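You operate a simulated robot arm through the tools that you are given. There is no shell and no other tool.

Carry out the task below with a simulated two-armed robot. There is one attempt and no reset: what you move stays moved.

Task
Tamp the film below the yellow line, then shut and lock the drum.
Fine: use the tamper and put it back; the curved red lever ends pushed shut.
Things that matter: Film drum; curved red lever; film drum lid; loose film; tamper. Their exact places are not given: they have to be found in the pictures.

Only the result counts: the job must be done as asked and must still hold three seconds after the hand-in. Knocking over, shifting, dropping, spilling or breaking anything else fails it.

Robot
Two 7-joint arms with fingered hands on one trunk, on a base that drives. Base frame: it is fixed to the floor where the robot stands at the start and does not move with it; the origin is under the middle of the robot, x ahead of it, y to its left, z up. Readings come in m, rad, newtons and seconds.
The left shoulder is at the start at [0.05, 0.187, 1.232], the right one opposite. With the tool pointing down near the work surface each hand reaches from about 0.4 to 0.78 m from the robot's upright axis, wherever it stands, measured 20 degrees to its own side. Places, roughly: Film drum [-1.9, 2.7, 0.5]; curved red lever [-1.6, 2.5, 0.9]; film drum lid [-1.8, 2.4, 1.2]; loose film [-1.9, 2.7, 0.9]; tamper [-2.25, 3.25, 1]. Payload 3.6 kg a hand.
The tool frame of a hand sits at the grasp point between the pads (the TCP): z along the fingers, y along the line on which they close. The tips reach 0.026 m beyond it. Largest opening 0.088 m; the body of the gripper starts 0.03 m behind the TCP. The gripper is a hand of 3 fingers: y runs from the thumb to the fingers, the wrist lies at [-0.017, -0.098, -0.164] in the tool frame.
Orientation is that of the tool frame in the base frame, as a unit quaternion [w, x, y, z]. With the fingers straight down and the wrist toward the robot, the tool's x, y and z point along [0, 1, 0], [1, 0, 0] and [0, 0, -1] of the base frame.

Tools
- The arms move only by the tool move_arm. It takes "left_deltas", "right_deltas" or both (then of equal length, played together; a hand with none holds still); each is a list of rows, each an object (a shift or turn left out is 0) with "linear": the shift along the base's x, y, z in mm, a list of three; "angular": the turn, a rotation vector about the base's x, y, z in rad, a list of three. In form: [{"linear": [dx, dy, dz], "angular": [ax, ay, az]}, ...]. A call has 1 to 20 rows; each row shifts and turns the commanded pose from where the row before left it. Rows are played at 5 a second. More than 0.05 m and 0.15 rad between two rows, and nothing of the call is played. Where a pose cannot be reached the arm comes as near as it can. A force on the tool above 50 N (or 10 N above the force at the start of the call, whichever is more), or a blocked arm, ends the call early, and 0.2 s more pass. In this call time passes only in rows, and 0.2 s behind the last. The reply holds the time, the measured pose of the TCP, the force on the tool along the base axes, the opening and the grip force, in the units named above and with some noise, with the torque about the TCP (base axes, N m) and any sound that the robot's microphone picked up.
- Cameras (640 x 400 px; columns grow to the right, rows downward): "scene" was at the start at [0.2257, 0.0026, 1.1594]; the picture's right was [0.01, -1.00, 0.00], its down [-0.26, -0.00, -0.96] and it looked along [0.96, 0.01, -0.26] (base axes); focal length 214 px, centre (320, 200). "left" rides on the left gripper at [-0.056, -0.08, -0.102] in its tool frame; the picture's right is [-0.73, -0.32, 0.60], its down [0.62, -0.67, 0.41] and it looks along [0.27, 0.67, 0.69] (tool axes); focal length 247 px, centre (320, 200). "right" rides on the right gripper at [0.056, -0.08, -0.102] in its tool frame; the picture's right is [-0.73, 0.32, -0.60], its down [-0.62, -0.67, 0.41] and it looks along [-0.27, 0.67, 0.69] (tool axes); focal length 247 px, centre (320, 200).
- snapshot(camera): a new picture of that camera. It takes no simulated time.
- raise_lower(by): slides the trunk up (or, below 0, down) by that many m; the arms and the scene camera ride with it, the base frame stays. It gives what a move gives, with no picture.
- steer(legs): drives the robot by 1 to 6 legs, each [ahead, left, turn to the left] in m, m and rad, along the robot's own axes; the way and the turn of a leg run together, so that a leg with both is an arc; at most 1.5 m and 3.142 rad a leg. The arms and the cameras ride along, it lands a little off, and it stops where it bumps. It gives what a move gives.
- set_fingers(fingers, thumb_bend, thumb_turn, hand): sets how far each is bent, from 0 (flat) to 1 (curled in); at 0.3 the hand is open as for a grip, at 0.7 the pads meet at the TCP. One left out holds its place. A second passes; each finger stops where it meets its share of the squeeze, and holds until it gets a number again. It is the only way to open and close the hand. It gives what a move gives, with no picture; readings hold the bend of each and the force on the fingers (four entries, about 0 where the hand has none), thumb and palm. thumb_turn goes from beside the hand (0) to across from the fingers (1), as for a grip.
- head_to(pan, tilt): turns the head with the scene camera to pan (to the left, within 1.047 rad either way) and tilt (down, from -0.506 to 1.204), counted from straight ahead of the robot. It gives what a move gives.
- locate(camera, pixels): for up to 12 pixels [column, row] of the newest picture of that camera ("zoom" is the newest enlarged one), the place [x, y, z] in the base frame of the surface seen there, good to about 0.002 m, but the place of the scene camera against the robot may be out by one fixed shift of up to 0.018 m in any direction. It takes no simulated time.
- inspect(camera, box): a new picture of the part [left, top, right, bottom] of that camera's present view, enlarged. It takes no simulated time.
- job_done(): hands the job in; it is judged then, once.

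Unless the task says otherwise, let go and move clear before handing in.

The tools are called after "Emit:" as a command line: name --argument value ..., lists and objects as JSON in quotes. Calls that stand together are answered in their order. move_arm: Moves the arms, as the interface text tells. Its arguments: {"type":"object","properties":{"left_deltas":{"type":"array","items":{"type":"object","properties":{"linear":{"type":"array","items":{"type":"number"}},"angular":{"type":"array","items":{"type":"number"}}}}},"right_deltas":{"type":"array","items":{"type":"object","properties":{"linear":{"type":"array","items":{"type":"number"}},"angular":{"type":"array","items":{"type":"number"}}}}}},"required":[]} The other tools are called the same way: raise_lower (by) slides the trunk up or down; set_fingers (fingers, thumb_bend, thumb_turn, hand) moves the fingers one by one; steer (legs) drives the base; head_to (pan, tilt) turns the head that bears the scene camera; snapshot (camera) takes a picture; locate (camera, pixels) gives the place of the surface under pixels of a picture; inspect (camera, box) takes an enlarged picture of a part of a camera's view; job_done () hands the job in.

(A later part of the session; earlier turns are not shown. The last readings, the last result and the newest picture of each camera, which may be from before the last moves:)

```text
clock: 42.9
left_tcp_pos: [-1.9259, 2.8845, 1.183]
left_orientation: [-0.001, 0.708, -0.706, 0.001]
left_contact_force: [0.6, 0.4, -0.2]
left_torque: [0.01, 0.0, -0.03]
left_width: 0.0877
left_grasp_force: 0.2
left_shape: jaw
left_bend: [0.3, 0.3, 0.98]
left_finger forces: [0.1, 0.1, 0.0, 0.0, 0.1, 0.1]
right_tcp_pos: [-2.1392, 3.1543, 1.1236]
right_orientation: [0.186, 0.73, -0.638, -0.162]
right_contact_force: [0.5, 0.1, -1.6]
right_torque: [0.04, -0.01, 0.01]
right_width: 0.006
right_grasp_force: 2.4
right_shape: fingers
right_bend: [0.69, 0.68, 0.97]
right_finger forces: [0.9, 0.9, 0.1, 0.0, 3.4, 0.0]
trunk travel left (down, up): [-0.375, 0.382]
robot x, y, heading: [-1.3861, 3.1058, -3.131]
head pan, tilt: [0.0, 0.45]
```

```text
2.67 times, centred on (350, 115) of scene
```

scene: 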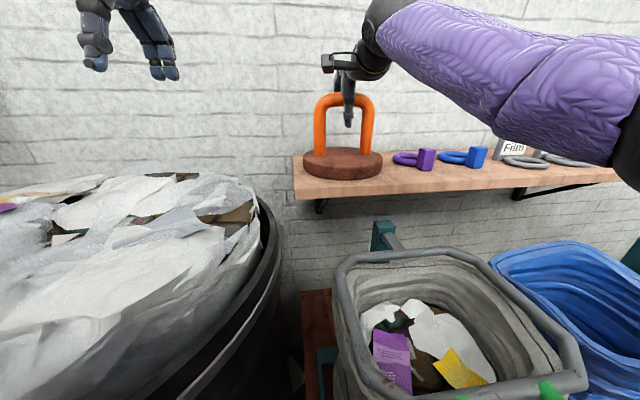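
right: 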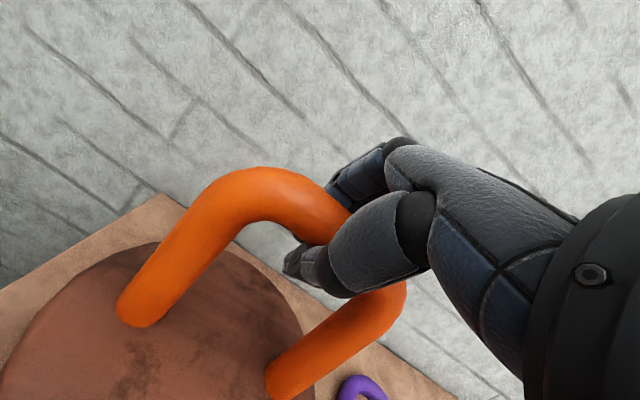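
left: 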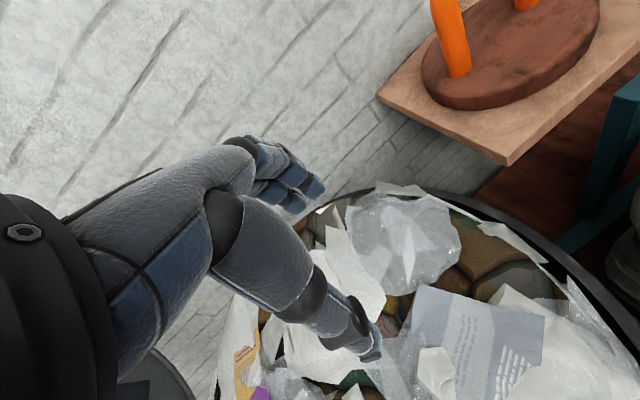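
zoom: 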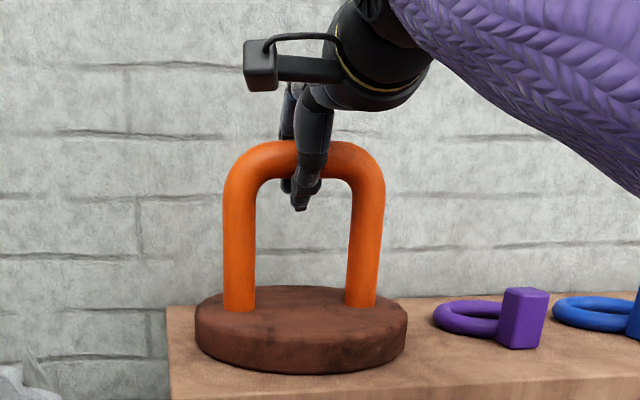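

The pads closed under the bar (width 0.006), caging it against the palm. I squeeze further to wrap it firmly.

Emit:
set_fingers --hand "right" --fingers 1.0 --thumb_bend 1.0

Emit:
snapshot --camera "right"

Emit:
inspect --camera "scene" --box '[290, 40, 410, 190]'

```text
clock: 43.9
left_tcp_pos: [-1.9258, 2.8826, 1.1829]
left_orientation: [0.0, 0.709, -0.706, 0.001]
left_contact_force: [0.0, -0.1, -0.1]
left_torque: [-0.03, -0.01, 0.0]
left_width: 0.0879
left_grasp_force: 0.1
left_shape: jaw
left_bend: [0.3, 0.3, 0.98]
left_finger forces: [0.1, 0.1, 0.0, 0.0, 0.0, 0.1]
right_tcp_pos: [-2.1392, 3.1552, 1.1224]
right_orientation: [0.186, 0.73, -0.638, -0.162]
right_contact_force: [0.4, -0.4, -8.5]
right_torque: [-0.01, 0.03, -0.02]
right_width: 0.0
right_grasp_force: 5.4
right_shape: fingers
right_bend: [0.82, 0.82, 0.97]
right_finger forces: [3.2, 2.7, 0.1, 0.1, 5.0, 0.1]
trunk travel left (down, up): [-0.375, 0.382]
robot x, y, heading: [-1.3904, 3.1039, -3.141]
head pan, tilt: [0.0, 0.45]
```

```text
taken
```

right: 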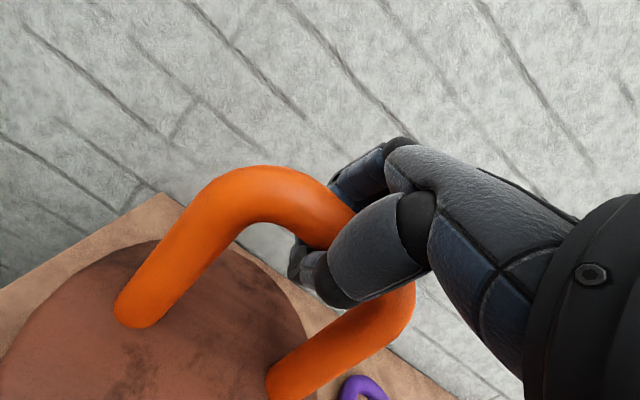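

```text
2.67 times, centred on (350, 115) of scene
```

zoom: 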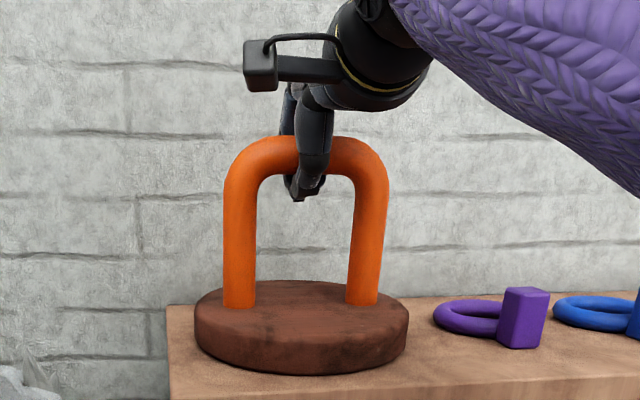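

The fingers now carry about 8.5 N, hooked round the bar. I lift slowly a few centimetres.

Emit:
move_arm --right_deltas '[{"linear": [0, 0, 10]}, {"linear": [0, 0, 15]}, {"linear": [0, 0, 15]}, {"linear": [0, 0, 15]}]'

Emit:
snapshot --camera "scene"

Emit:
inspect --camera "scene" --box '[270, 20, 430, 190]'

```text
clock: 44.9
left_tcp_pos: [-1.9254, 2.8844, 1.1845]
left_orientation: [-0.001, 0.708, -0.706, 0.001]
left_contact_force: [-0.5, -0.3, -0.4]
left_torque: [-0.03, 0.03, -0.01]
left_width: 0.0876
left_grasp_force: 0.1
left_shape: jaw
left_bend: [0.3, 0.3, 0.98]
left_finger forces: [0.0, 0.0, 0.1, 0.0, 0.1, 0.1]
right_tcp_pos: [-2.1403, 3.1545, 1.177]
right_orientation: [0.185, 0.73, -0.638, -0.162]
right_contact_force: [0.2, -0.1, -9.3]
right_torque: [0.0, 0.04, 0.02]
right_width: 0.0
right_grasp_force: 5.7
right_shape: fingers
right_bend: [0.82, 0.82, 0.97]
right_finger forces: [2.7, 2.7, 0.0, 0.0, 5.7, 0.0]
trunk travel left (down, up): [-0.375, 0.382]
robot x, y, heading: [-1.3875, 3.1033, -3.138]
head pan, tilt: [0.0, 0.45]
```

```text
taken
```

scene: 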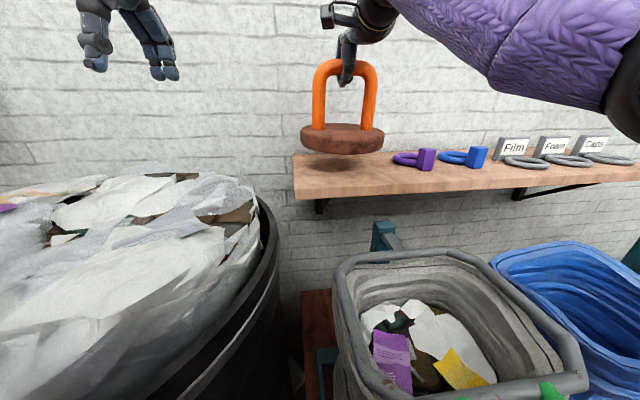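

```text
2.35 times, centred on (350, 105) of scene
```

zoom: 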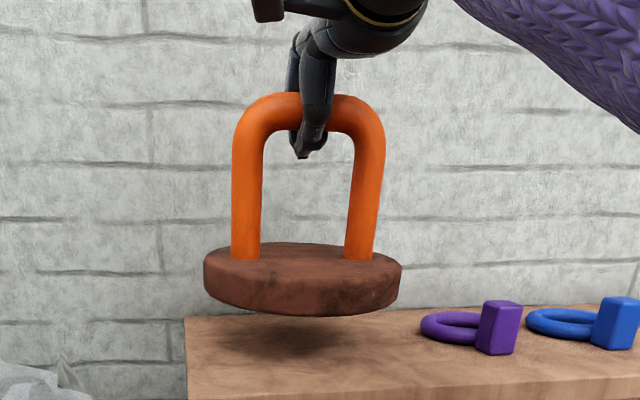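

The tamper hangs free from the hand (about 9 N). Before moving over the drum, I raise it more and look at the left elbow's clearance to the lid.

Emit:
move_arm --right_deltas '[{"linear": [10, 0, 25]}, {"linear": [10, 0, 25]}, {"linear": [10, 0, 25]}]'

Emit:
head_to --pan 0.8 --tilt 0.35

Emit:
snapshot --camera "scene"

```text
clock: 45.7
left_tcp_pos: [-1.926, 2.8837, 1.1825]
left_orientation: [-0.001, 0.708, -0.706, 0.001]
left_contact_force: [0.5, -1.2, 0.6]
left_torque: [-0.01, 0.02, 0.01]
left_width: 0.0876
left_grasp_force: 0.0
left_shape: jaw
left_bend: [0.3, 0.3, 0.98]
left_finger forces: [0.0, 0.1, 0.0, 0.0, 0.0, 0.2]
right_tcp_pos: [-2.1084, 3.154, 1.255]
right_orientation: [0.185, 0.729, -0.639, -0.162]
right_contact_force: [0.7, 0.8, -8.8]
right_torque: [0.01, -0.01, 0.0]
right_width: 0.0
right_grasp_force: 5.3
right_shape: fingers
right_bend: [0.83, 0.82, 0.97]
right_finger forces: [3.2, 2.5, 0.1, 0.0, 5.7, 0.0]
trunk travel left (down, up): [-0.375, 0.382]
robot x, y, heading: [-1.3871, 3.1052, -3.137]
head pan, tilt: [0.0, 0.45]
```

```text
clock: 46.9
left_tcp_pos: [-1.9267, 2.8836, 1.184]
left_orientation: [0.0, 0.708, -0.706, 0.001]
left_contact_force: [-0.3, -0.3, 0.0]
left_torque: [0.02, -0.01, 0.0]
left_width: 0.0879
left_grasp_force: 0.2
left_shape: jaw
left_bend: [0.3, 0.3, 0.98]
left_finger forces: [0.1, 0.1, 0.1, 0.1, 0.0, 0.1]
right_tcp_pos: [-2.1106, 3.1528, 1.2532]
right_orientation: [0.185, 0.73, -0.638, -0.162]
right_contact_force: [0.6, -0.5, -9.2]
right_torque: [-0.01, 0.07, 0.05]
right_width: 0.0
right_grasp_force: 6.3
right_shape: fingers
right_bend: [0.83, 0.82, 0.97]
right_finger forces: [3.0, 2.4, 0.0, 0.0, 6.3, 0.1]
trunk travel left (down, up): [-0.375, 0.382]
robot x, y, heading: [-1.3878, 3.1027, -3.137]
head pan, tilt: [0.799, 0.351]
```

```text
taken
```

scene: 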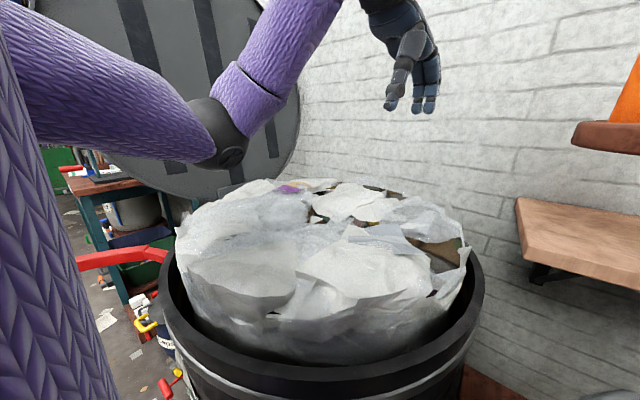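

The left elbow shows at (225,155), between robot and lid. I measure it and several points of lid, film and rim.

Emit:
locate --camera "scene" --pixels '[[228, 160], [205, 150], [130, 170], [280, 90], [180, 20], [90, 20], [200, 185], [350, 200], [250, 290], [400, 255], [320, 350], [460, 250]]'

Emit:
inspect --camera "scene" --box '[150, 150, 500, 380]'

```text
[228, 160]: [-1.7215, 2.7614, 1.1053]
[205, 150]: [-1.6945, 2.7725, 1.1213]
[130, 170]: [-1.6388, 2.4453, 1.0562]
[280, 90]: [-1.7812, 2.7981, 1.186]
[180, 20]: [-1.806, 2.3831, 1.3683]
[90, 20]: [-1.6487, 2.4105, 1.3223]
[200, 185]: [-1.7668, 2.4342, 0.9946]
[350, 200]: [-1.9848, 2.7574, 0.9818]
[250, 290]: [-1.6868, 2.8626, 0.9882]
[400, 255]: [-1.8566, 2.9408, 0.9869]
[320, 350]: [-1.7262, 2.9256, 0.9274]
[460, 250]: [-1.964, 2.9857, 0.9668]
```

```text
1.74 times, centred on (325, 265) of scene
```

zoom: 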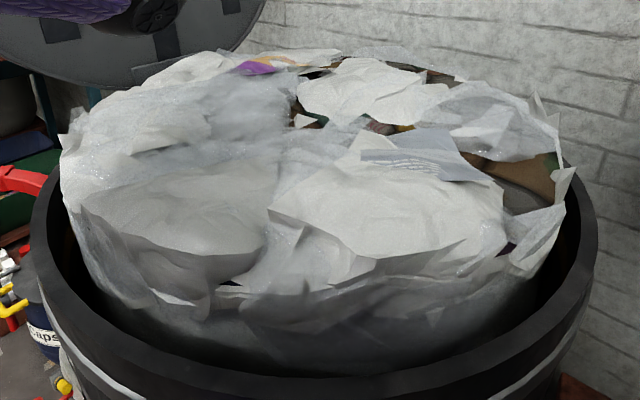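

Left elbow is 0.34 m out to the left, so strafing would risk the lid; instead turning left 0.63 rad in place points me at the drum (0.63 m away) and keeps elbows clear. The raised tamper (disc bottom ≈1.11) sweeps over the film.

Emit:
steer --legs '[[0, 0, 0.63]]'

Emit:
head_to --pan 0.0 --tilt 0.75

Emit:
snapshot --camera "scene"

Emit:
snapshot --camera "left"

Emit:
snapshot --camera "right"

```text
clock: 48.9
left_tcp_pos: [-1.7015, 2.6151, 1.184]
left_orientation: [-0.001, 0.889, -0.459, 0.001]
left_contact_force: [0.5, 0.6, -0.7]
left_torque: [0.02, 0.0, 0.01]
left_width: 0.088
left_grasp_force: 0.0
left_shape: jaw
left_bend: [0.3, 0.3, 0.98]
left_finger forces: [0.0, 0.1, 0.0, 0.0, 0.0, 0.0]
right_tcp_pos: [-2.0086, 2.731, 1.2552]
right_orientation: [0.225, 0.888, -0.389, -0.099]
right_contact_force: [-0.2, 0.4, -8.9]
right_torque: [0.01, 0.09, 0.01]
right_width: 0.0001
right_grasp_force: 6.2
right_shape: fingers
right_bend: [0.83, 0.82, 0.97]
right_finger forces: [3.8, 1.9, 0.0, 0.0, 7.1, 0.0]
trunk travel left (down, up): [-0.375, 0.382]
robot x, y, heading: [-1.3869, 3.1008, -2.527]
head pan, tilt: [0.799, 0.351]
```

```text
clock: 50.0
left_tcp_pos: [-1.7032, 2.6143, 1.1833]
left_orientation: [-0.001, 0.888, -0.46, 0.001]
left_contact_force: [-0.6, -0.3, 0.0]
left_torque: [-0.01, 0.02, 0.01]
left_width: 0.088
left_grasp_force: 0.1
left_shape: jaw
left_bend: [0.3, 0.3, 0.98]
left_finger forces: [0.0, 0.1, 0.0, 0.0, 0.0, 0.0]
right_tcp_pos: [-2.0094, 2.7314, 1.2549]
right_orientation: [0.226, 0.888, -0.389, -0.099]
right_contact_force: [-0.2, 0.4, -9.1]
right_torque: [0.0, 0.05, 0.0]
right_width: 0.0003
right_grasp_force: 6.6
right_shape: fingers
right_bend: [0.83, 0.82, 0.97]
right_finger forces: [3.8, 2.2, 0.2, 0.0, 7.4, 0.0]
trunk travel left (down, up): [-0.375, 0.382]
robot x, y, heading: [-1.3903, 3.1051, -2.528]
head pan, tilt: [0.0, 0.75]
```

```text
taken
```

scene: 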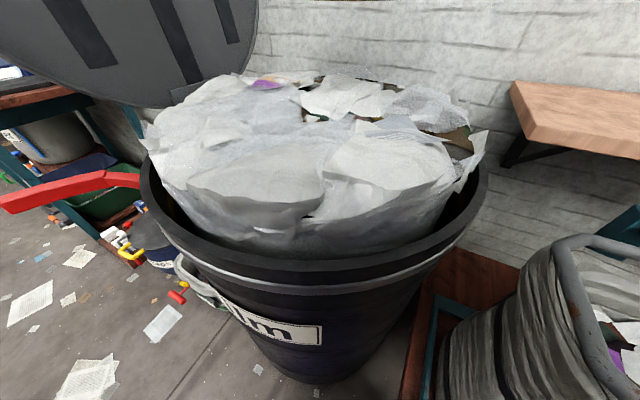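

```text
taken
```

left: 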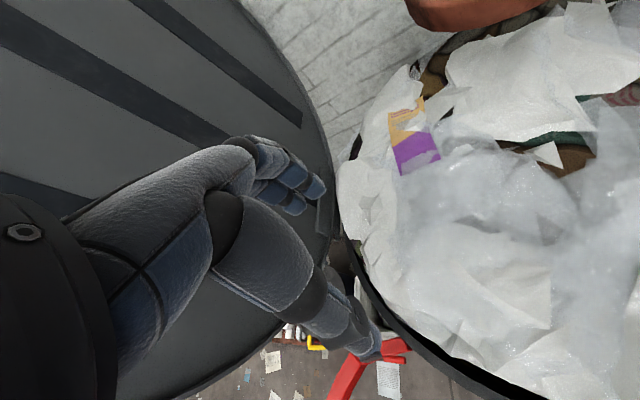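

```text
taken
```

right: 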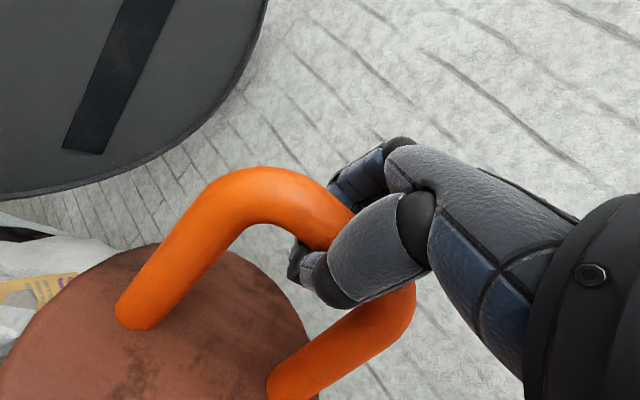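

The tamper is over the drum's far half and everything is clear. I zoom at the rim to look for the yellow line and measure the film outline and rim.

Emit:
inspect --camera "scene" --box '[120, 60, 500, 300]'

Emit:
locate --camera "scene" --pixels '[[150, 190], [470, 190], [320, 275], [240, 250], [410, 245], [160, 140], [250, 85], [340, 75], [440, 110], [470, 150], [300, 240], [320, 150]]'

```text
1.67 times, centred on (310, 180) of scene
```

zoom: 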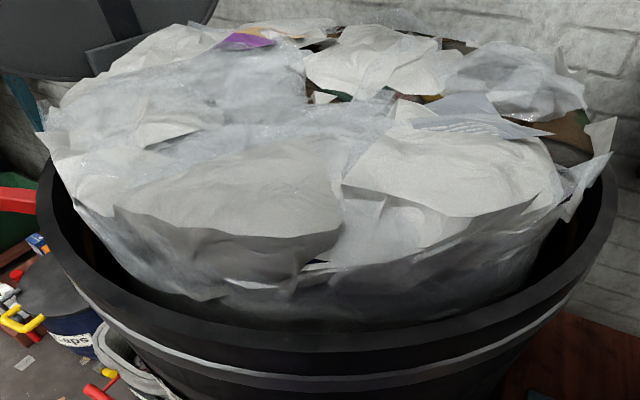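

```text
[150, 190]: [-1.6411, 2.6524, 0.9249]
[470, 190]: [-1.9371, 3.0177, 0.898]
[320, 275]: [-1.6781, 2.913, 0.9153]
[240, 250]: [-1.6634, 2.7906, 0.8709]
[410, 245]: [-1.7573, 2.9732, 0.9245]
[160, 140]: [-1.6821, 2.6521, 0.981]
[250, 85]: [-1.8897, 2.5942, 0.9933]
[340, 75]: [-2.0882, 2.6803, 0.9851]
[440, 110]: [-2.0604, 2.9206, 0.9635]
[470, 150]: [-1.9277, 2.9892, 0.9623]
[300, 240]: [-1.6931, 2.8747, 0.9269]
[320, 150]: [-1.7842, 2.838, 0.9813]
```

Rim circle fits centre ≈(-1.905, 2.735), R≈0.285, rim z≈0.925, film top ≈0.985. I bring the tamper over the centre and lower it close to the film.

Emit:
move_arm --right_deltas '[{"linear": [35, 1, 0]}, {"linear": [35, 1, 0]}, {"linear": [34, 1, 0]}, {"linear": [0, 0, -25]}, {"linear": [0, 0, -25]}, {"linear": [0, 0, -25]}]'

Emit:
snapshot --camera "scene"

Emit:
snapshot --camera "left"

```text
clock: 51.5
left_tcp_pos: [-1.7025, 2.6134, 1.1829]
left_orientation: [-0.001, 0.888, -0.46, 0.0]
left_contact_force: [1.3, 0.5, 0.2]
left_torque: [-0.03, -0.02, -0.01]
left_width: 0.0878
left_grasp_force: 0.0
left_shape: jaw
left_bend: [0.3, 0.3, 0.98]
left_finger forces: [0.1, 0.1, 0.0, 0.1, 0.0, 0.0]
right_tcp_pos: [-1.9057, 2.7314, 1.1778]
right_orientation: [0.224, 0.888, -0.389, -0.099]
right_contact_force: [0.0, -0.8, -8.2]
right_torque: [-0.04, 0.05, 0.02]
right_width: 0.0002
right_grasp_force: 6.9
right_shape: fingers
right_bend: [0.83, 0.82, 0.97]
right_finger forces: [2.9, 3.1, 0.0, 0.0, 8.3, 0.1]
trunk travel left (down, up): [-0.375, 0.382]
robot x, y, heading: [-1.3862, 3.1024, -2.527]
head pan, tilt: [0.0, 0.75]
```

```text
taken
```

scene: 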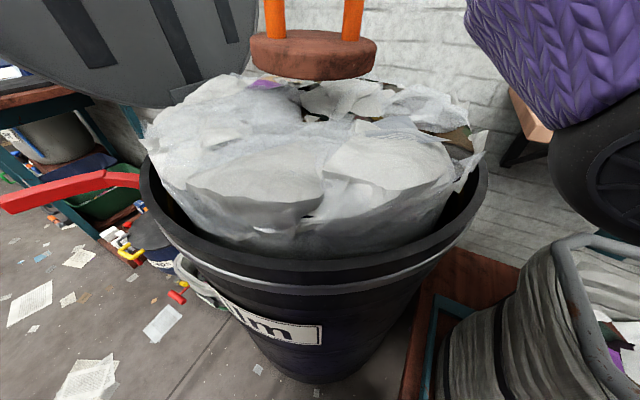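

```text
taken
```

left: 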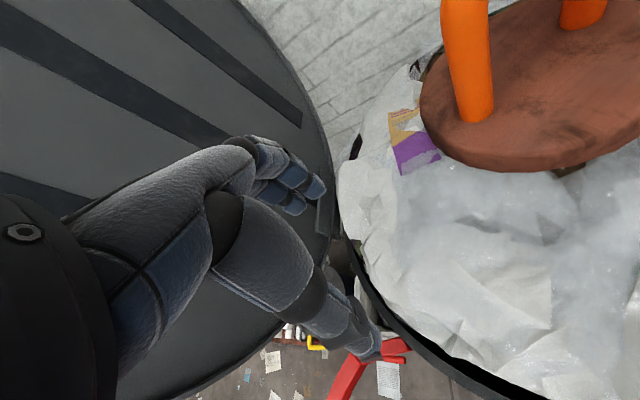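

The disc is hovering a few centimetres over the film; the right elbow is at (600,180) near the grey bag. I check the elbow's height, then lower further until contact.

Emit:
locate --camera "scene" --pixels '[[600, 225], [570, 180], [630, 240], [575, 245], [560, 240], [310, 75]]'

Emit:
move_arm --right_deltas '[{"linear": [0, 0, -12]}, {"linear": [0, 0, -12]}, {"linear": [0, 0, -12]}, {"linear": [0, 0, -12]}]'

Emit:
snapshot --camera "scene"

```text
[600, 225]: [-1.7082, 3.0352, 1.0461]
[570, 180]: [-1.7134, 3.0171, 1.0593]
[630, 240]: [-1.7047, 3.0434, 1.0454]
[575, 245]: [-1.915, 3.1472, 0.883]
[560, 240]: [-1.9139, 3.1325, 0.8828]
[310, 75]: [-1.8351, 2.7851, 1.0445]
```

```text
clock: 52.5
left_tcp_pos: [-1.7032, 2.6146, 1.1831]
left_orientation: [-0.001, 0.888, -0.46, 0.0]
left_contact_force: [0.6, 0.5, 0.2]
left_torque: [0.01, -0.01, -0.04]
left_width: 0.0877
left_grasp_force: 0.0
left_shape: jaw
left_bend: [0.3, 0.3, 0.98]
left_finger forces: [0.1, 0.0, 0.0, 0.1, 0.1, 0.1]
right_tcp_pos: [-1.9049, 2.7336, 1.131]
right_orientation: [0.226, 0.888, -0.389, -0.099]
right_contact_force: [0.2, -0.4, -5.8]
right_torque: [0.01, 0.02, -0.05]
right_width: 0.0
right_grasp_force: 6.8
right_shape: fingers
right_bend: [0.83, 0.82, 0.97]
right_finger forces: [4.5, 1.4, 0.0, 0.0, 6.3, 0.0]
trunk travel left (down, up): [-0.375, 0.382]
robot x, y, heading: [-1.3906, 3.1031, -2.524]
head pan, tilt: [0.0, 0.75]
```

```text
taken
```

scene: 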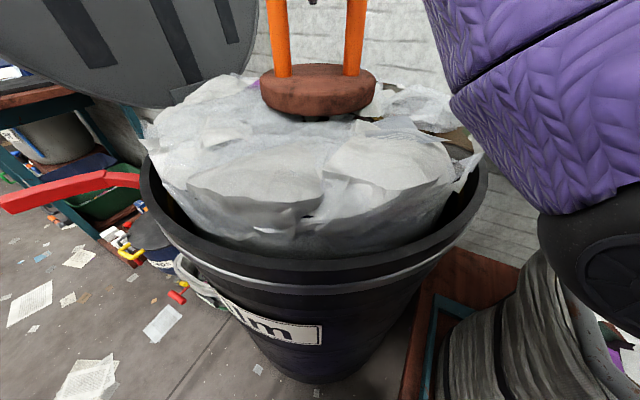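

The force on the hand dropped from 9 to 5.8 N, so the disc touches the film. I press further in small steps and watch the force.

Emit:
move_arm --right_deltas '[{"linear": [0, 0, -8]}, {"linear": [0, 0, -8]}, {"linear": [0, 0, -8]}]'

Emit:
snapshot --camera "scene"

```text
clock: 53.2
left_tcp_pos: [-1.7017, 2.6154, 1.1832]
left_orientation: [-0.001, 0.888, -0.46, 0.001]
left_contact_force: [0.2, 0.5, 0.3]
left_torque: [-0.04, 0.02, -0.02]
left_width: 0.0874
left_grasp_force: 0.0
left_shape: jaw
left_bend: [0.3, 0.3, 0.98]
left_finger forces: [0.1, 0.0, 0.1, 0.0, 0.0, 0.0]
right_tcp_pos: [-1.9042, 2.734, 1.1073]
right_orientation: [0.226, 0.888, -0.389, -0.099]
right_contact_force: [-0.3, -1.2, 0.6]
right_torque: [0.02, 0.02, 0.0]
right_width: 0.0001
right_grasp_force: 0.6
right_shape: fingers
right_bend: [0.83, 0.82, 0.98]
right_finger forces: [1.0, 0.1, 0.0, 0.1, 0.1, 0.0]
trunk travel left (down, up): [-0.375, 0.382]
robot x, y, heading: [-1.3907, 3.1042, -2.527]
head pan, tilt: [0.0, 0.75]
```

```text
taken
```

scene: 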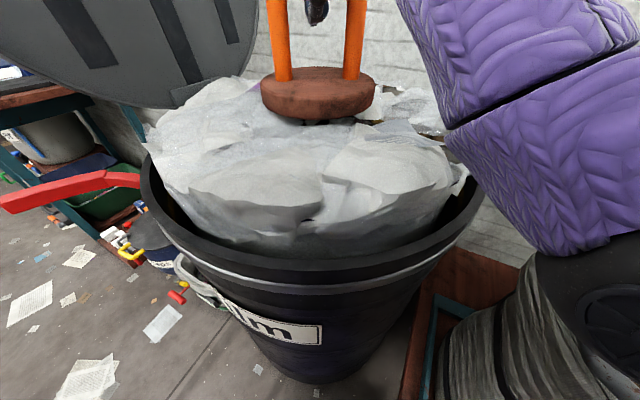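

The tamper now rests on the film with the fingers loose, and the palm has yet to meet the bar; the elbow is getting low near the bag. I raise the trunk 0.18 m so the elbow stays high, then press again.

Emit:
raise_lower --by 0.18

Emit:
move_arm --right_deltas '[{"linear": [0, 0, -25]}, {"linear": [0, 0, -25]}, {"linear": [0, 0, -25]}, {"linear": [0, 0, -25]}, {"linear": [0, 0, -25]}, {"linear": [0, 0, -20]}]'

Emit:
snapshot --camera "scene"

```text
clock: 55.2
left_tcp_pos: [-1.7025, 2.6132, 1.3626]
left_orientation: [-0.001, 0.888, -0.46, 0.001]
left_contact_force: [0.2, 0.1, -0.5]
left_torque: [-0.02, -0.04, 0.02]
left_width: 0.0879
left_grasp_force: 0.1
left_shape: jaw
left_bend: [0.3, 0.3, 0.98]
left_finger forces: [0.1, 0.1, 0.1, 0.0, 0.1, 0.1]
right_tcp_pos: [-1.9063, 2.7354, 1.2849]
right_orientation: [0.223, 0.888, -0.39, -0.101]
right_contact_force: [-0.1, -0.5, -9.4]
right_torque: [-0.04, 0.04, 0.01]
right_width: 0.0002
right_grasp_force: 5.4
right_shape: fingers
right_bend: [0.83, 0.82, 0.97]
right_finger forces: [2.8, 1.2, 0.1, 0.0, 6.5, 0.1]
trunk travel left (down, up): [-0.555, 0.202]
robot x, y, heading: [-1.3849, 3.1005, -2.529]
head pan, tilt: [0.0, 0.75]
```

```text
clock: 56.9
left_tcp_pos: [-1.7029, 2.6138, 1.3624]
left_orientation: [-0.001, 0.888, -0.459, 0.001]
left_contact_force: [0.5, -0.9, -0.6]
left_torque: [0.03, 0.0, 0.02]
left_width: 0.0879
left_grasp_force: 0.0
left_shape: jaw
left_bend: [0.3, 0.3, 0.98]
left_finger forces: [0.1, 0.0, 0.0, 0.0, 0.0, 0.1]
right_tcp_pos: [-1.9488, 2.7437, 1.1933]
right_orientation: [0.255, 0.871, -0.396, -0.139]
right_contact_force: [-0.4, 0.3, -8.4]
right_torque: [-0.01, 0.08, 0.0]
right_width: 0.0
right_grasp_force: 5.5
right_shape: fingers
right_bend: [0.83, 0.82, 0.97]
right_finger forces: [3.2, 1.8, 0.0, 0.0, 6.8, 0.1]
trunk travel left (down, up): [-0.555, 0.202]
robot x, y, heading: [-1.3884, 3.1039, -2.527]
head pan, tilt: [0.0, 0.75]
stopped in row 6 (right hand): the arm was blocked; the commanded pose is now the measured one
```

```text
taken
```

scene: 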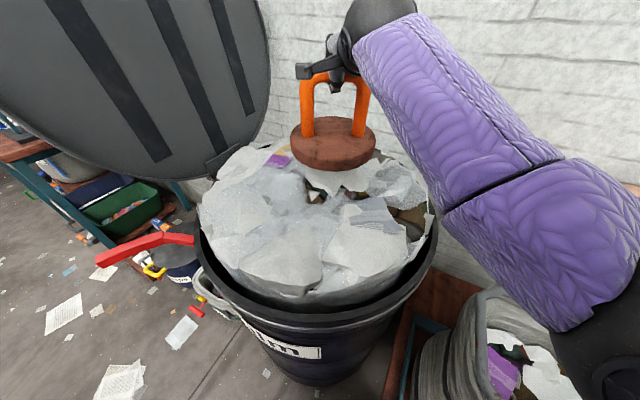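

The call stopped as blocked at z≈1.19 although the tool force is only the tamper's weight. I check where the elbow is relative to the bag.

Emit:
locate --camera "scene" --pixels '[[590, 350], [560, 330], [610, 390], [540, 160], [560, 300], [480, 270], [500, 310], [340, 170], [300, 210], [480, 300]]'

Emit:
snapshot --camera "right"

Emit:
head_to --pan -0.6 --tilt 0.75

Emit:
snapshot --camera "scene"

```text
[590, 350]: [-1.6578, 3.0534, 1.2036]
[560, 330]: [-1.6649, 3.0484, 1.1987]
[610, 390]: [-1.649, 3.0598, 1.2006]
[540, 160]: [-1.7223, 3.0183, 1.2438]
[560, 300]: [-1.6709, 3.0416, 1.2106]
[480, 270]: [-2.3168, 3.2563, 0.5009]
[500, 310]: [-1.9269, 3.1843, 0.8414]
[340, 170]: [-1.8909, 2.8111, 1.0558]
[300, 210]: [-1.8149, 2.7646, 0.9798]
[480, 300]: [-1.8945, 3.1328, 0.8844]
```

```text
taken
```

right: 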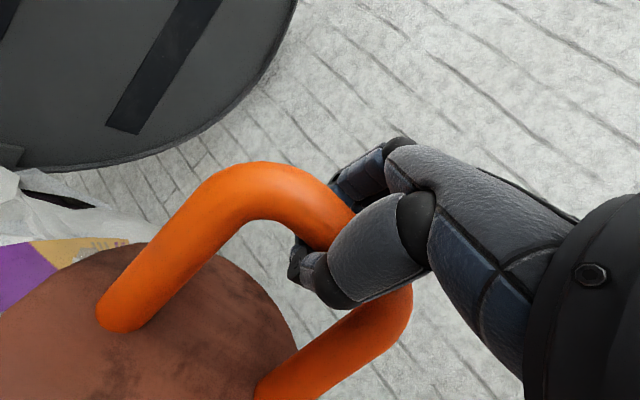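

```text
clock: 57.9
left_tcp_pos: [-1.7027, 2.615, 1.3637]
left_orientation: [-0.002, 0.888, -0.46, 0.0]
left_contact_force: [0.4, 0.7, 1.2]
left_torque: [0.01, 0.01, 0.0]
left_width: 0.0877
left_grasp_force: 0.0
left_shape: jaw
left_bend: [0.3, 0.3, 0.98]
left_finger forces: [0.0, 0.0, 0.1, 0.1, 0.0, 0.1]
right_tcp_pos: [-1.9493, 2.7433, 1.1935]
right_orientation: [0.255, 0.872, -0.395, -0.138]
right_contact_force: [0.6, -0.4, -9.4]
right_torque: [-0.01, 0.08, -0.05]
right_width: 0.0001
right_grasp_force: 6.1
right_shape: fingers
right_bend: [0.83, 0.82, 0.97]
right_finger forces: [2.7, 2.4, 0.0, 0.1, 6.9, 0.1]
trunk travel left (down, up): [-0.555, 0.202]
robot x, y, heading: [-1.3896, 3.1028, -2.53]
head pan, tilt: [-0.6, 0.75]
```

```text
taken
```

scene: 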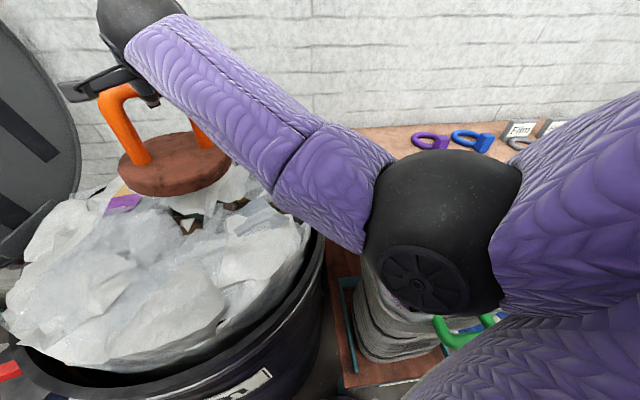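

The elbow is free of the bag but is pressed against the robot's own torso (0.25 m ahead, crossing inward). I lift the tamper, shift it to my right, and turn the base further left so the right arm works at its own side.

Emit:
move_arm --right_deltas '[{"linear": [0, 0, 25]}, {"linear": [-15, 20, 25]}, {"linear": [-22, 31, 10]}, {"linear": [-22, 31, 0]}]'

Emit:
steer --legs '[[-0.03, 0, 0], [0, 0, 0.33]]'

Emit:
head_to --pan -0.2 --tilt 0.75

Emit:
snapshot --camera "scene"

```text
clock: 58.9
left_tcp_pos: [-1.7032, 2.6151, 1.3629]
left_orientation: [-0.001, 0.888, -0.46, 0.001]
left_contact_force: [-0.5, -0.1, 0.2]
left_torque: [0.02, 0.02, 0.0]
left_width: 0.0877
left_grasp_force: 0.1
left_shape: jaw
left_bend: [0.3, 0.3, 0.98]
left_finger forces: [0.1, 0.0, 0.0, 0.0, 0.1, 0.0]
right_tcp_pos: [-2.0064, 2.8209, 1.2584]
right_orientation: [0.257, 0.872, -0.394, -0.135]
right_contact_force: [0.2, 0.4, -7.7]
right_torque: [-0.04, 0.12, 0.01]
right_width: 0.0
right_grasp_force: 5.9
right_shape: fingers
right_bend: [0.83, 0.82, 0.98]
right_finger forces: [4.1, 0.5, 0.0, 0.0, 7.6, 0.0]
trunk travel left (down, up): [-0.555, 0.202]
robot x, y, heading: [-1.3915, 3.1032, -2.525]
head pan, tilt: [-0.6, 0.75]
```

```text
clock: 60.7
left_tcp_pos: [-1.5048, 2.5568, 1.3625]
left_orientation: [-0.001, 0.951, -0.309, 0.0]
left_contact_force: [0.3, -0.3, 0.4]
left_torque: [0.0, 0.01, 0.01]
left_width: 0.0876
left_grasp_force: 0.2
left_shape: jaw
left_bend: [0.3, 0.3, 0.98]
left_finger forces: [0.0, 0.0, 0.0, 0.0, 0.0, 0.0]
right_tcp_pos: [-1.858, 2.6536, 1.2576]
right_orientation: [0.276, 0.924, -0.247, -0.092]
right_contact_force: [-1.0, -0.6, -8.5]
right_torque: [-0.08, 0.13, 0.01]
right_width: 0.0
right_grasp_force: 5.4
right_shape: fingers
right_bend: [0.83, 0.82, 0.97]
right_finger forces: [2.4, 0.7, 0.0, 0.0, 8.0, 0.0]
trunk travel left (down, up): [-0.555, 0.202]
robot x, y, heading: [-1.3649, 3.1202, -2.199]
head pan, tilt: [-0.6, 0.75]
```

```text
clock: 61.6
left_tcp_pos: [-1.5053, 2.5569, 1.3631]
left_orientation: [0.0, 0.951, -0.309, 0.0]
left_contact_force: [0.1, -0.7, 0.2]
left_torque: [0.01, 0.02, 0.0]
left_width: 0.0877
left_grasp_force: 0.1
left_shape: jaw
left_bend: [0.3, 0.3, 0.98]
left_finger forces: [0.1, 0.0, 0.0, 0.0, 0.1, 0.0]
right_tcp_pos: [-1.8576, 2.6536, 1.2566]
right_orientation: [0.275, 0.925, -0.247, -0.092]
right_contact_force: [0.3, 1.2, -9.3]
right_torque: [-0.09, 0.04, 0.03]
right_width: 0.0
right_grasp_force: 6.5
right_shape: fingers
right_bend: [0.83, 0.82, 0.97]
right_finger forces: [2.6, 2.0, 0.0, 0.0, 7.9, 0.1]
trunk travel left (down, up): [-0.555, 0.202]
robot x, y, heading: [-1.3681, 3.1169, -2.198]
head pan, tilt: [-0.201, 0.75]
```

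```text
taken
```

scene: 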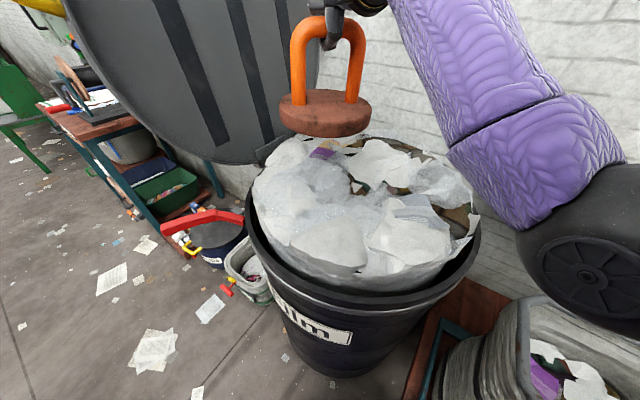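

The arm now has more room. I move the tamper over the drum centre and lower it onto the film.

Emit:
move_arm --right_deltas '[{"linear": [-16, 27, 0]}, {"linear": [-16, 27, 0]}, {"linear": [-15, 27, 0]}, {"linear": [0, 0, -25]}, {"linear": [0, 0, -25]}, {"linear": [0, 0, -25]}, {"linear": [0, 0, -20]}, {"linear": [0, 0, -15]}, {"linear": [0, 0, -15]}]'

Emit:
snapshot --camera "scene"

```text
clock: 63.6
left_tcp_pos: [-1.5068, 2.5558, 1.3635]
left_orientation: [-0.001, 0.951, -0.309, 0.0]
left_contact_force: [0.3, 0.0, 0.0]
left_torque: [0.0, 0.01, 0.01]
left_width: 0.0878
left_grasp_force: 0.0
left_shape: jaw
left_bend: [0.3, 0.3, 0.98]
left_finger forces: [0.0, 0.1, 0.0, 0.0, 0.1, 0.0]
right_tcp_pos: [-1.9061, 2.7349, 1.1316]
right_orientation: [0.275, 0.925, -0.247, -0.092]
right_contact_force: [-0.8, -0.3, -8.2]
right_torque: [-0.08, 0.07, -0.04]
right_width: 0.0
right_grasp_force: 6.2
right_shape: fingers
right_bend: [0.83, 0.82, 0.97]
right_finger forces: [4.0, 1.2, 0.0, 0.0, 7.5, 0.0]
trunk travel left (down, up): [-0.555, 0.202]
robot x, y, heading: [-1.3639, 3.1171, -2.203]
head pan, tilt: [-0.201, 0.75]
```

```text
taken
```

scene: 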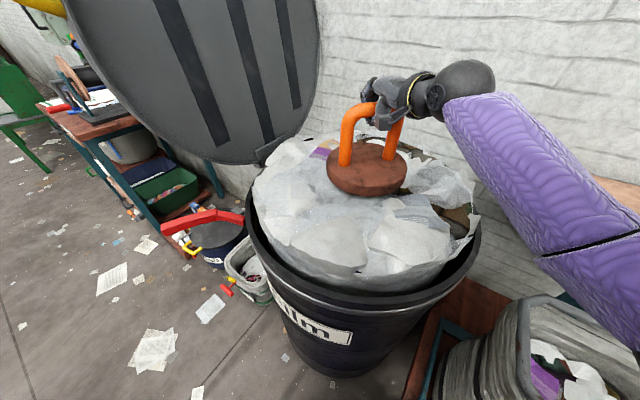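

The arm now lowers freely (z=1.131, no contact yet). I keep pressing in 10 mm steps.

Emit:
move_arm --right_deltas '[{"linear": [0, 0, -10]}, {"linear": [0, 0, -10]}, {"linear": [0, 0, -10]}, {"linear": [0, 0, -8]}]'

Emit:
snapshot --camera "scene"

```text
clock: 64.6
left_tcp_pos: [-1.5056, 2.557, 1.3644]
left_orientation: [-0.001, 0.951, -0.309, 0.0]
left_contact_force: [-0.2, -0.5, -0.4]
left_torque: [-0.01, -0.02, -0.01]
left_width: 0.0878
left_grasp_force: 0.1
left_shape: jaw
left_bend: [0.3, 0.3, 0.98]
left_finger forces: [0.0, 0.0, 0.1, 0.0, 0.0, 0.1]
right_tcp_pos: [-1.9067, 2.7352, 1.0956]
right_orientation: [0.276, 0.924, -0.247, -0.092]
right_contact_force: [-0.6, 0.7, 2.1]
right_torque: [0.01, -0.04, 0.01]
right_width: 0.0002
right_grasp_force: 0.7
right_shape: fingers
right_bend: [0.83, 0.82, 0.98]
right_finger forces: [1.6, 0.1, 0.0, 0.0, 0.1, 0.0]
trunk travel left (down, up): [-0.555, 0.202]
robot x, y, heading: [-1.3642, 3.1174, -2.202]
head pan, tilt: [-0.201, 0.75]
```

```text
taken
```

scene: 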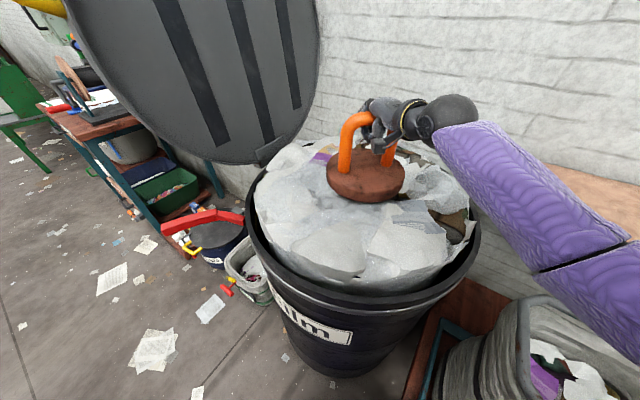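

The hand now pushes (force turned to +2 N) and the heap looks slightly lower. I keep pressing.

Emit:
move_arm --right_deltas '[{"linear": [0, 0, -8]}, {"linear": [0, 0, -8]}, {"linear": [0, 0, -8]}, {"linear": [0, 0, -8]}]'

Emit:
snapshot --camera "scene"

```text
clock: 65.6
left_tcp_pos: [-1.5049, 2.5572, 1.3631]
left_orientation: [-0.001, 0.951, -0.309, 0.0]
left_contact_force: [0.4, -0.5, -0.2]
left_torque: [0.03, 0.0, -0.01]
left_width: 0.0879
left_grasp_force: 0.1
left_shape: jaw
left_bend: [0.3, 0.3, 0.98]
left_finger forces: [0.1, 0.0, 0.0, 0.0, 0.1, 0.1]
right_tcp_pos: [-1.905, 2.7339, 1.0636]
right_orientation: [0.277, 0.924, -0.247, -0.092]
right_contact_force: [-4.1, -1.2, 5.3]
right_torque: [0.0, -0.18, -0.03]
right_width: 0.0002
right_grasp_force: 2.7
right_shape: fingers
right_bend: [0.83, 0.82, 0.98]
right_finger forces: [4.3, 0.7, 0.0, 0.0, 0.1, 0.0]
trunk travel left (down, up): [-0.555, 0.202]
robot x, y, heading: [-1.3633, 3.1199, -2.197]
head pan, tilt: [-0.201, 0.75]
```

```text
taken
```

scene: 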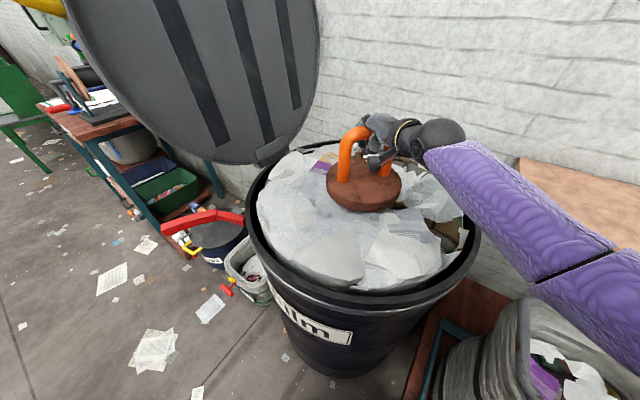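

The film sinks with little force (5 N). I zoom to check the tamper's attitude and whether the yellow line shows.

Emit:
inspect --camera "scene" --box '[230, 100, 500, 310]'

Emit:
snapshot --camera "right"

```text
1.90 times, centred on (365, 205) of scene
```

zoom: 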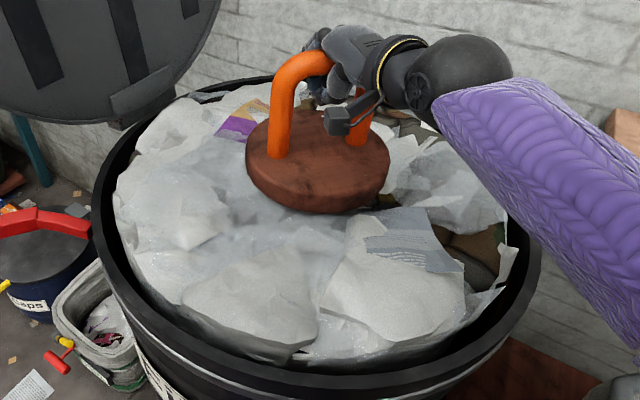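

```text
taken
```

right: 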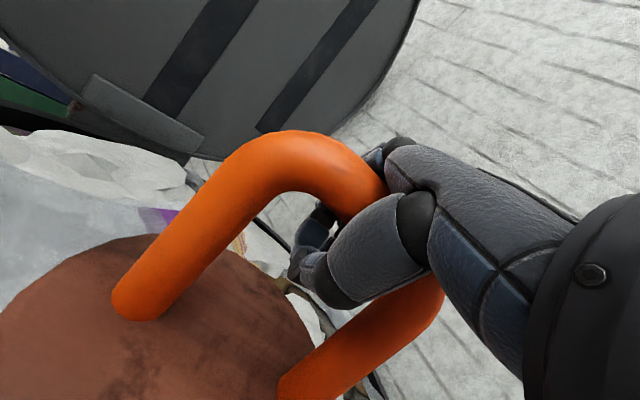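

The disc sits level and the film is now about rim height. I keep pressing down.

Emit:
move_arm --right_deltas '[{"linear": [0, 0, -8]}, {"linear": [0, 0, -8]}, {"linear": [0, 0, -8]}, {"linear": [0, 0, -8]}]'

Emit:
inspect --camera "scene" --box '[230, 100, 500, 310]'

```text
clock: 66.6
left_tcp_pos: [-1.5051, 2.5552, 1.3633]
left_orientation: [-0.001, 0.951, -0.308, 0.001]
left_contact_force: [0.5, -1.1, 0.1]
left_torque: [0.0, 0.01, 0.02]
left_width: 0.0876
left_grasp_force: 0.0
left_shape: jaw
left_bend: [0.3, 0.3, 0.98]
left_finger forces: [0.0, 0.0, 0.1, 0.1, 0.0, 0.1]
right_tcp_pos: [-1.905, 2.7346, 1.0333]
right_orientation: [0.277, 0.924, -0.246, -0.093]
right_contact_force: [-4.6, -3.7, 7.8]
right_torque: [0.14, -0.23, -0.06]
right_width: 0.0002
right_grasp_force: 4.9
right_shape: fingers
right_bend: [0.83, 0.82, 0.98]
right_finger forces: [8.4, 1.6, 0.0, 0.1, 0.0, 0.0]
trunk travel left (down, up): [-0.555, 0.202]
robot x, y, heading: [-1.3673, 3.1177, -2.199]
head pan, tilt: [-0.201, 0.75]
```

```text
1.90 times, centred on (365, 205) of scene
```

zoom: 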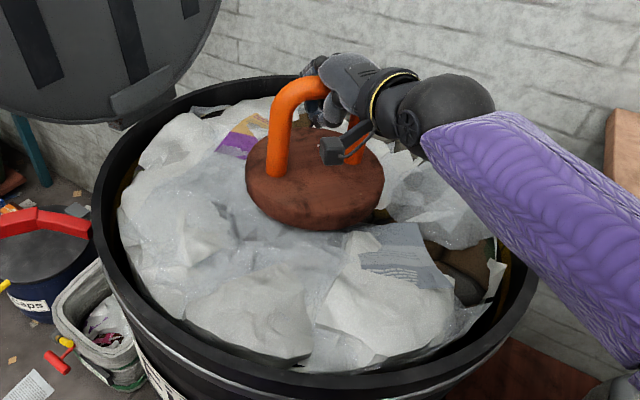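

A little yellow shows on the inner wall at zoom (130,165) and (515,260), so the line is appearing. I continue pressing.

Emit:
move_arm --right_deltas '[{"linear": [0, 0, -8]}, {"linear": [0, 0, -8]}, {"linear": [0, 0, -8]}, {"linear": [0, 0, -8]}]'

Emit:
inspect --camera "scene" --box '[230, 100, 500, 310]'

```text
clock: 67.6
left_tcp_pos: [-1.5046, 2.5564, 1.3643]
left_orientation: [0.0, 0.951, -0.309, 0.0]
left_contact_force: [0.1, 0.2, -0.5]
left_torque: [0.05, -0.02, 0.02]
left_width: 0.0877
left_grasp_force: 0.0
left_shape: jaw
left_bend: [0.3, 0.3, 0.98]
left_finger forces: [0.0, 0.0, 0.1, 0.0, 0.1, 0.0]
right_tcp_pos: [-1.9056, 2.7352, 0.9989]
right_orientation: [0.277, 0.924, -0.246, -0.093]
right_contact_force: [-1.4, -3.6, 11.5]
right_torque: [0.09, -0.14, -0.04]
right_width: 0.0
right_grasp_force: 5.1
right_shape: fingers
right_bend: [0.83, 0.83, 0.98]
right_finger forces: [8.7, 1.7, 0.1, 0.0, 0.0, 0.0]
trunk travel left (down, up): [-0.555, 0.202]
robot x, y, heading: [-1.3675, 3.1192, -2.198]
head pan, tilt: [-0.201, 0.75]
```

```text
1.90 times, centred on (365, 205) of scene
```

zoom: 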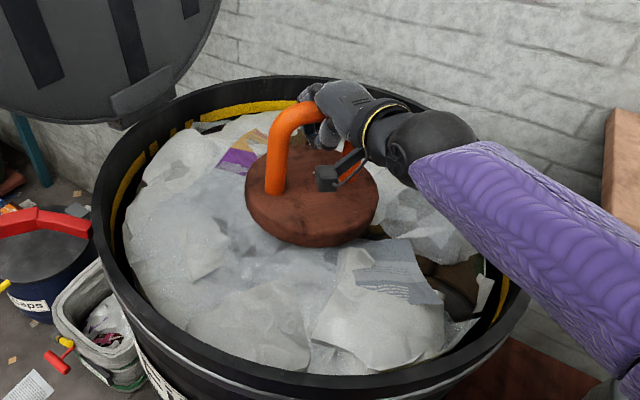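

The yellow line is now clearly visible on the far inner wall. I continue pressing to get the film well below it.

Emit:
move_arm --right_deltas '[{"linear": [0, 0, -8]}, {"linear": [0, 0, -8]}, {"linear": [0, 0, -8]}, {"linear": [0, 0, -8]}]'

Emit:
inspect --camera "scene" --box '[230, 100, 560, 340]'

Emit:
locate --camera "zoom" --pixels '[[210, 90], [110, 200], [150, 240], [300, 290], [210, 150], [480, 250], [420, 270], [540, 280], [480, 200], [520, 310], [100, 150]]'

```text
clock: 68.6
left_tcp_pos: [-1.5036, 2.5569, 1.3641]
left_orientation: [0.0, 0.951, -0.309, 0.0]
left_contact_force: [0.0, 0.0, -0.2]
left_torque: [0.01, -0.03, 0.03]
left_width: 0.088
left_grasp_force: 0.1
left_shape: jaw
left_bend: [0.3, 0.3, 0.98]
left_finger forces: [0.1, 0.0, 0.1, 0.1, 0.0, 0.1]
right_tcp_pos: [-1.9055, 2.7344, 0.9678]
right_orientation: [0.278, 0.924, -0.246, -0.093]
right_contact_force: [1.5, -3.7, 14.9]
right_torque: [0.09, -0.09, -0.03]
right_width: 0.0
right_grasp_force: 6.6
right_shape: fingers
right_bend: [0.83, 0.83, 0.98]
right_finger forces: [9.4, 1.7, 0.0, 0.0, 0.0, 1.2]
trunk travel left (down, up): [-0.555, 0.202]
robot x, y, heading: [-1.3622, 3.1204, -2.196]
head pan, tilt: [-0.201, 0.75]
```

```text
1.67 times, centred on (395, 220) of scene
```

zoom: 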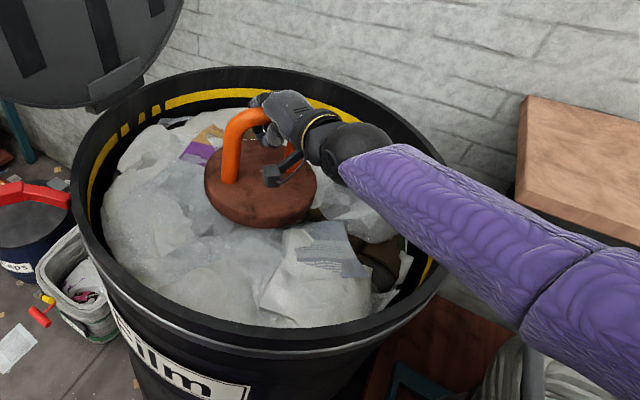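

```text
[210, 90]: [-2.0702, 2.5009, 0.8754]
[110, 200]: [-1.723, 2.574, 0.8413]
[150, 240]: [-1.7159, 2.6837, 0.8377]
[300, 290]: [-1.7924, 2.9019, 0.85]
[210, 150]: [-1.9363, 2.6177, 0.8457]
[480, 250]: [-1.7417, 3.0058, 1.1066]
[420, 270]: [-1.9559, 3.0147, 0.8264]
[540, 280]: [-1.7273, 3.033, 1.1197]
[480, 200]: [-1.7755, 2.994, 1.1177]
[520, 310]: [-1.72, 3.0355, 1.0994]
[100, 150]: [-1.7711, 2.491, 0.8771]
```

The line is at z≈0.876 and film at ≈0.84–0.85 now. I press about 2.5 cm more for margin against spring-back.

Emit:
move_arm --right_deltas '[{"linear": [0, 0, -8]}, {"linear": [0, 0, -8]}, {"linear": [0, 0, -8]}]'

Emit:
inspect --camera "scene" --box '[230, 100, 560, 340]'

Emit:
locate --camera "zoom" --pixels '[[210, 93], [110, 200], [150, 240], [300, 290], [210, 150], [480, 280], [170, 110], [540, 300], [130, 160], [370, 320], [130, 250], [380, 260]]'

```text
clock: 69.4
left_tcp_pos: [-1.5042, 2.5566, 1.3644]
left_orientation: [0.001, 0.951, -0.309, 0.0]
left_contact_force: [0.4, -0.1, 0.2]
left_torque: [0.0, 0.01, 0.0]
left_width: 0.0874
left_grasp_force: 0.0
left_shape: jaw
left_bend: [0.3, 0.3, 0.98]
left_finger forces: [0.1, 0.0, 0.0, 0.0, 0.0, 0.0]
right_tcp_pos: [-1.9046, 2.7343, 0.9444]
right_orientation: [0.276, 0.924, -0.247, -0.094]
right_contact_force: [-3.2, -4.5, 16.6]
right_torque: [0.12, -0.24, -0.05]
right_width: 0.0
right_grasp_force: 8.4
right_shape: fingers
right_bend: [0.83, 0.83, 0.98]
right_finger forces: [11.9, 2.3, 0.1, 0.0, 0.0, 1.7]
trunk travel left (down, up): [-0.555, 0.202]
robot x, y, heading: [-1.3645, 3.1182, -2.199]
head pan, tilt: [-0.201, 0.75]
```

```text
1.67 times, centred on (395, 220) of scene
```

zoom: 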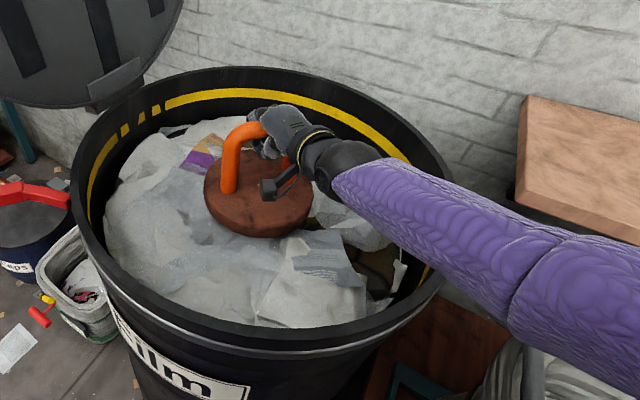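

```text
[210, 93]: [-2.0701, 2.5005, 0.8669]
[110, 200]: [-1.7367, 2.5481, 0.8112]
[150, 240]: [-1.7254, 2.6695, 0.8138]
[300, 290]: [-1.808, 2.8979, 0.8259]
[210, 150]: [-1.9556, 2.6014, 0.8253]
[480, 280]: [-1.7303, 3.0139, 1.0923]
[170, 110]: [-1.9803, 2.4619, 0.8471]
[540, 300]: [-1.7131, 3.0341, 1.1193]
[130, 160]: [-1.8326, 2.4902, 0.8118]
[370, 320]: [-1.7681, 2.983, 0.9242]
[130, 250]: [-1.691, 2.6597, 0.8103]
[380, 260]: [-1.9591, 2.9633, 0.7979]
```

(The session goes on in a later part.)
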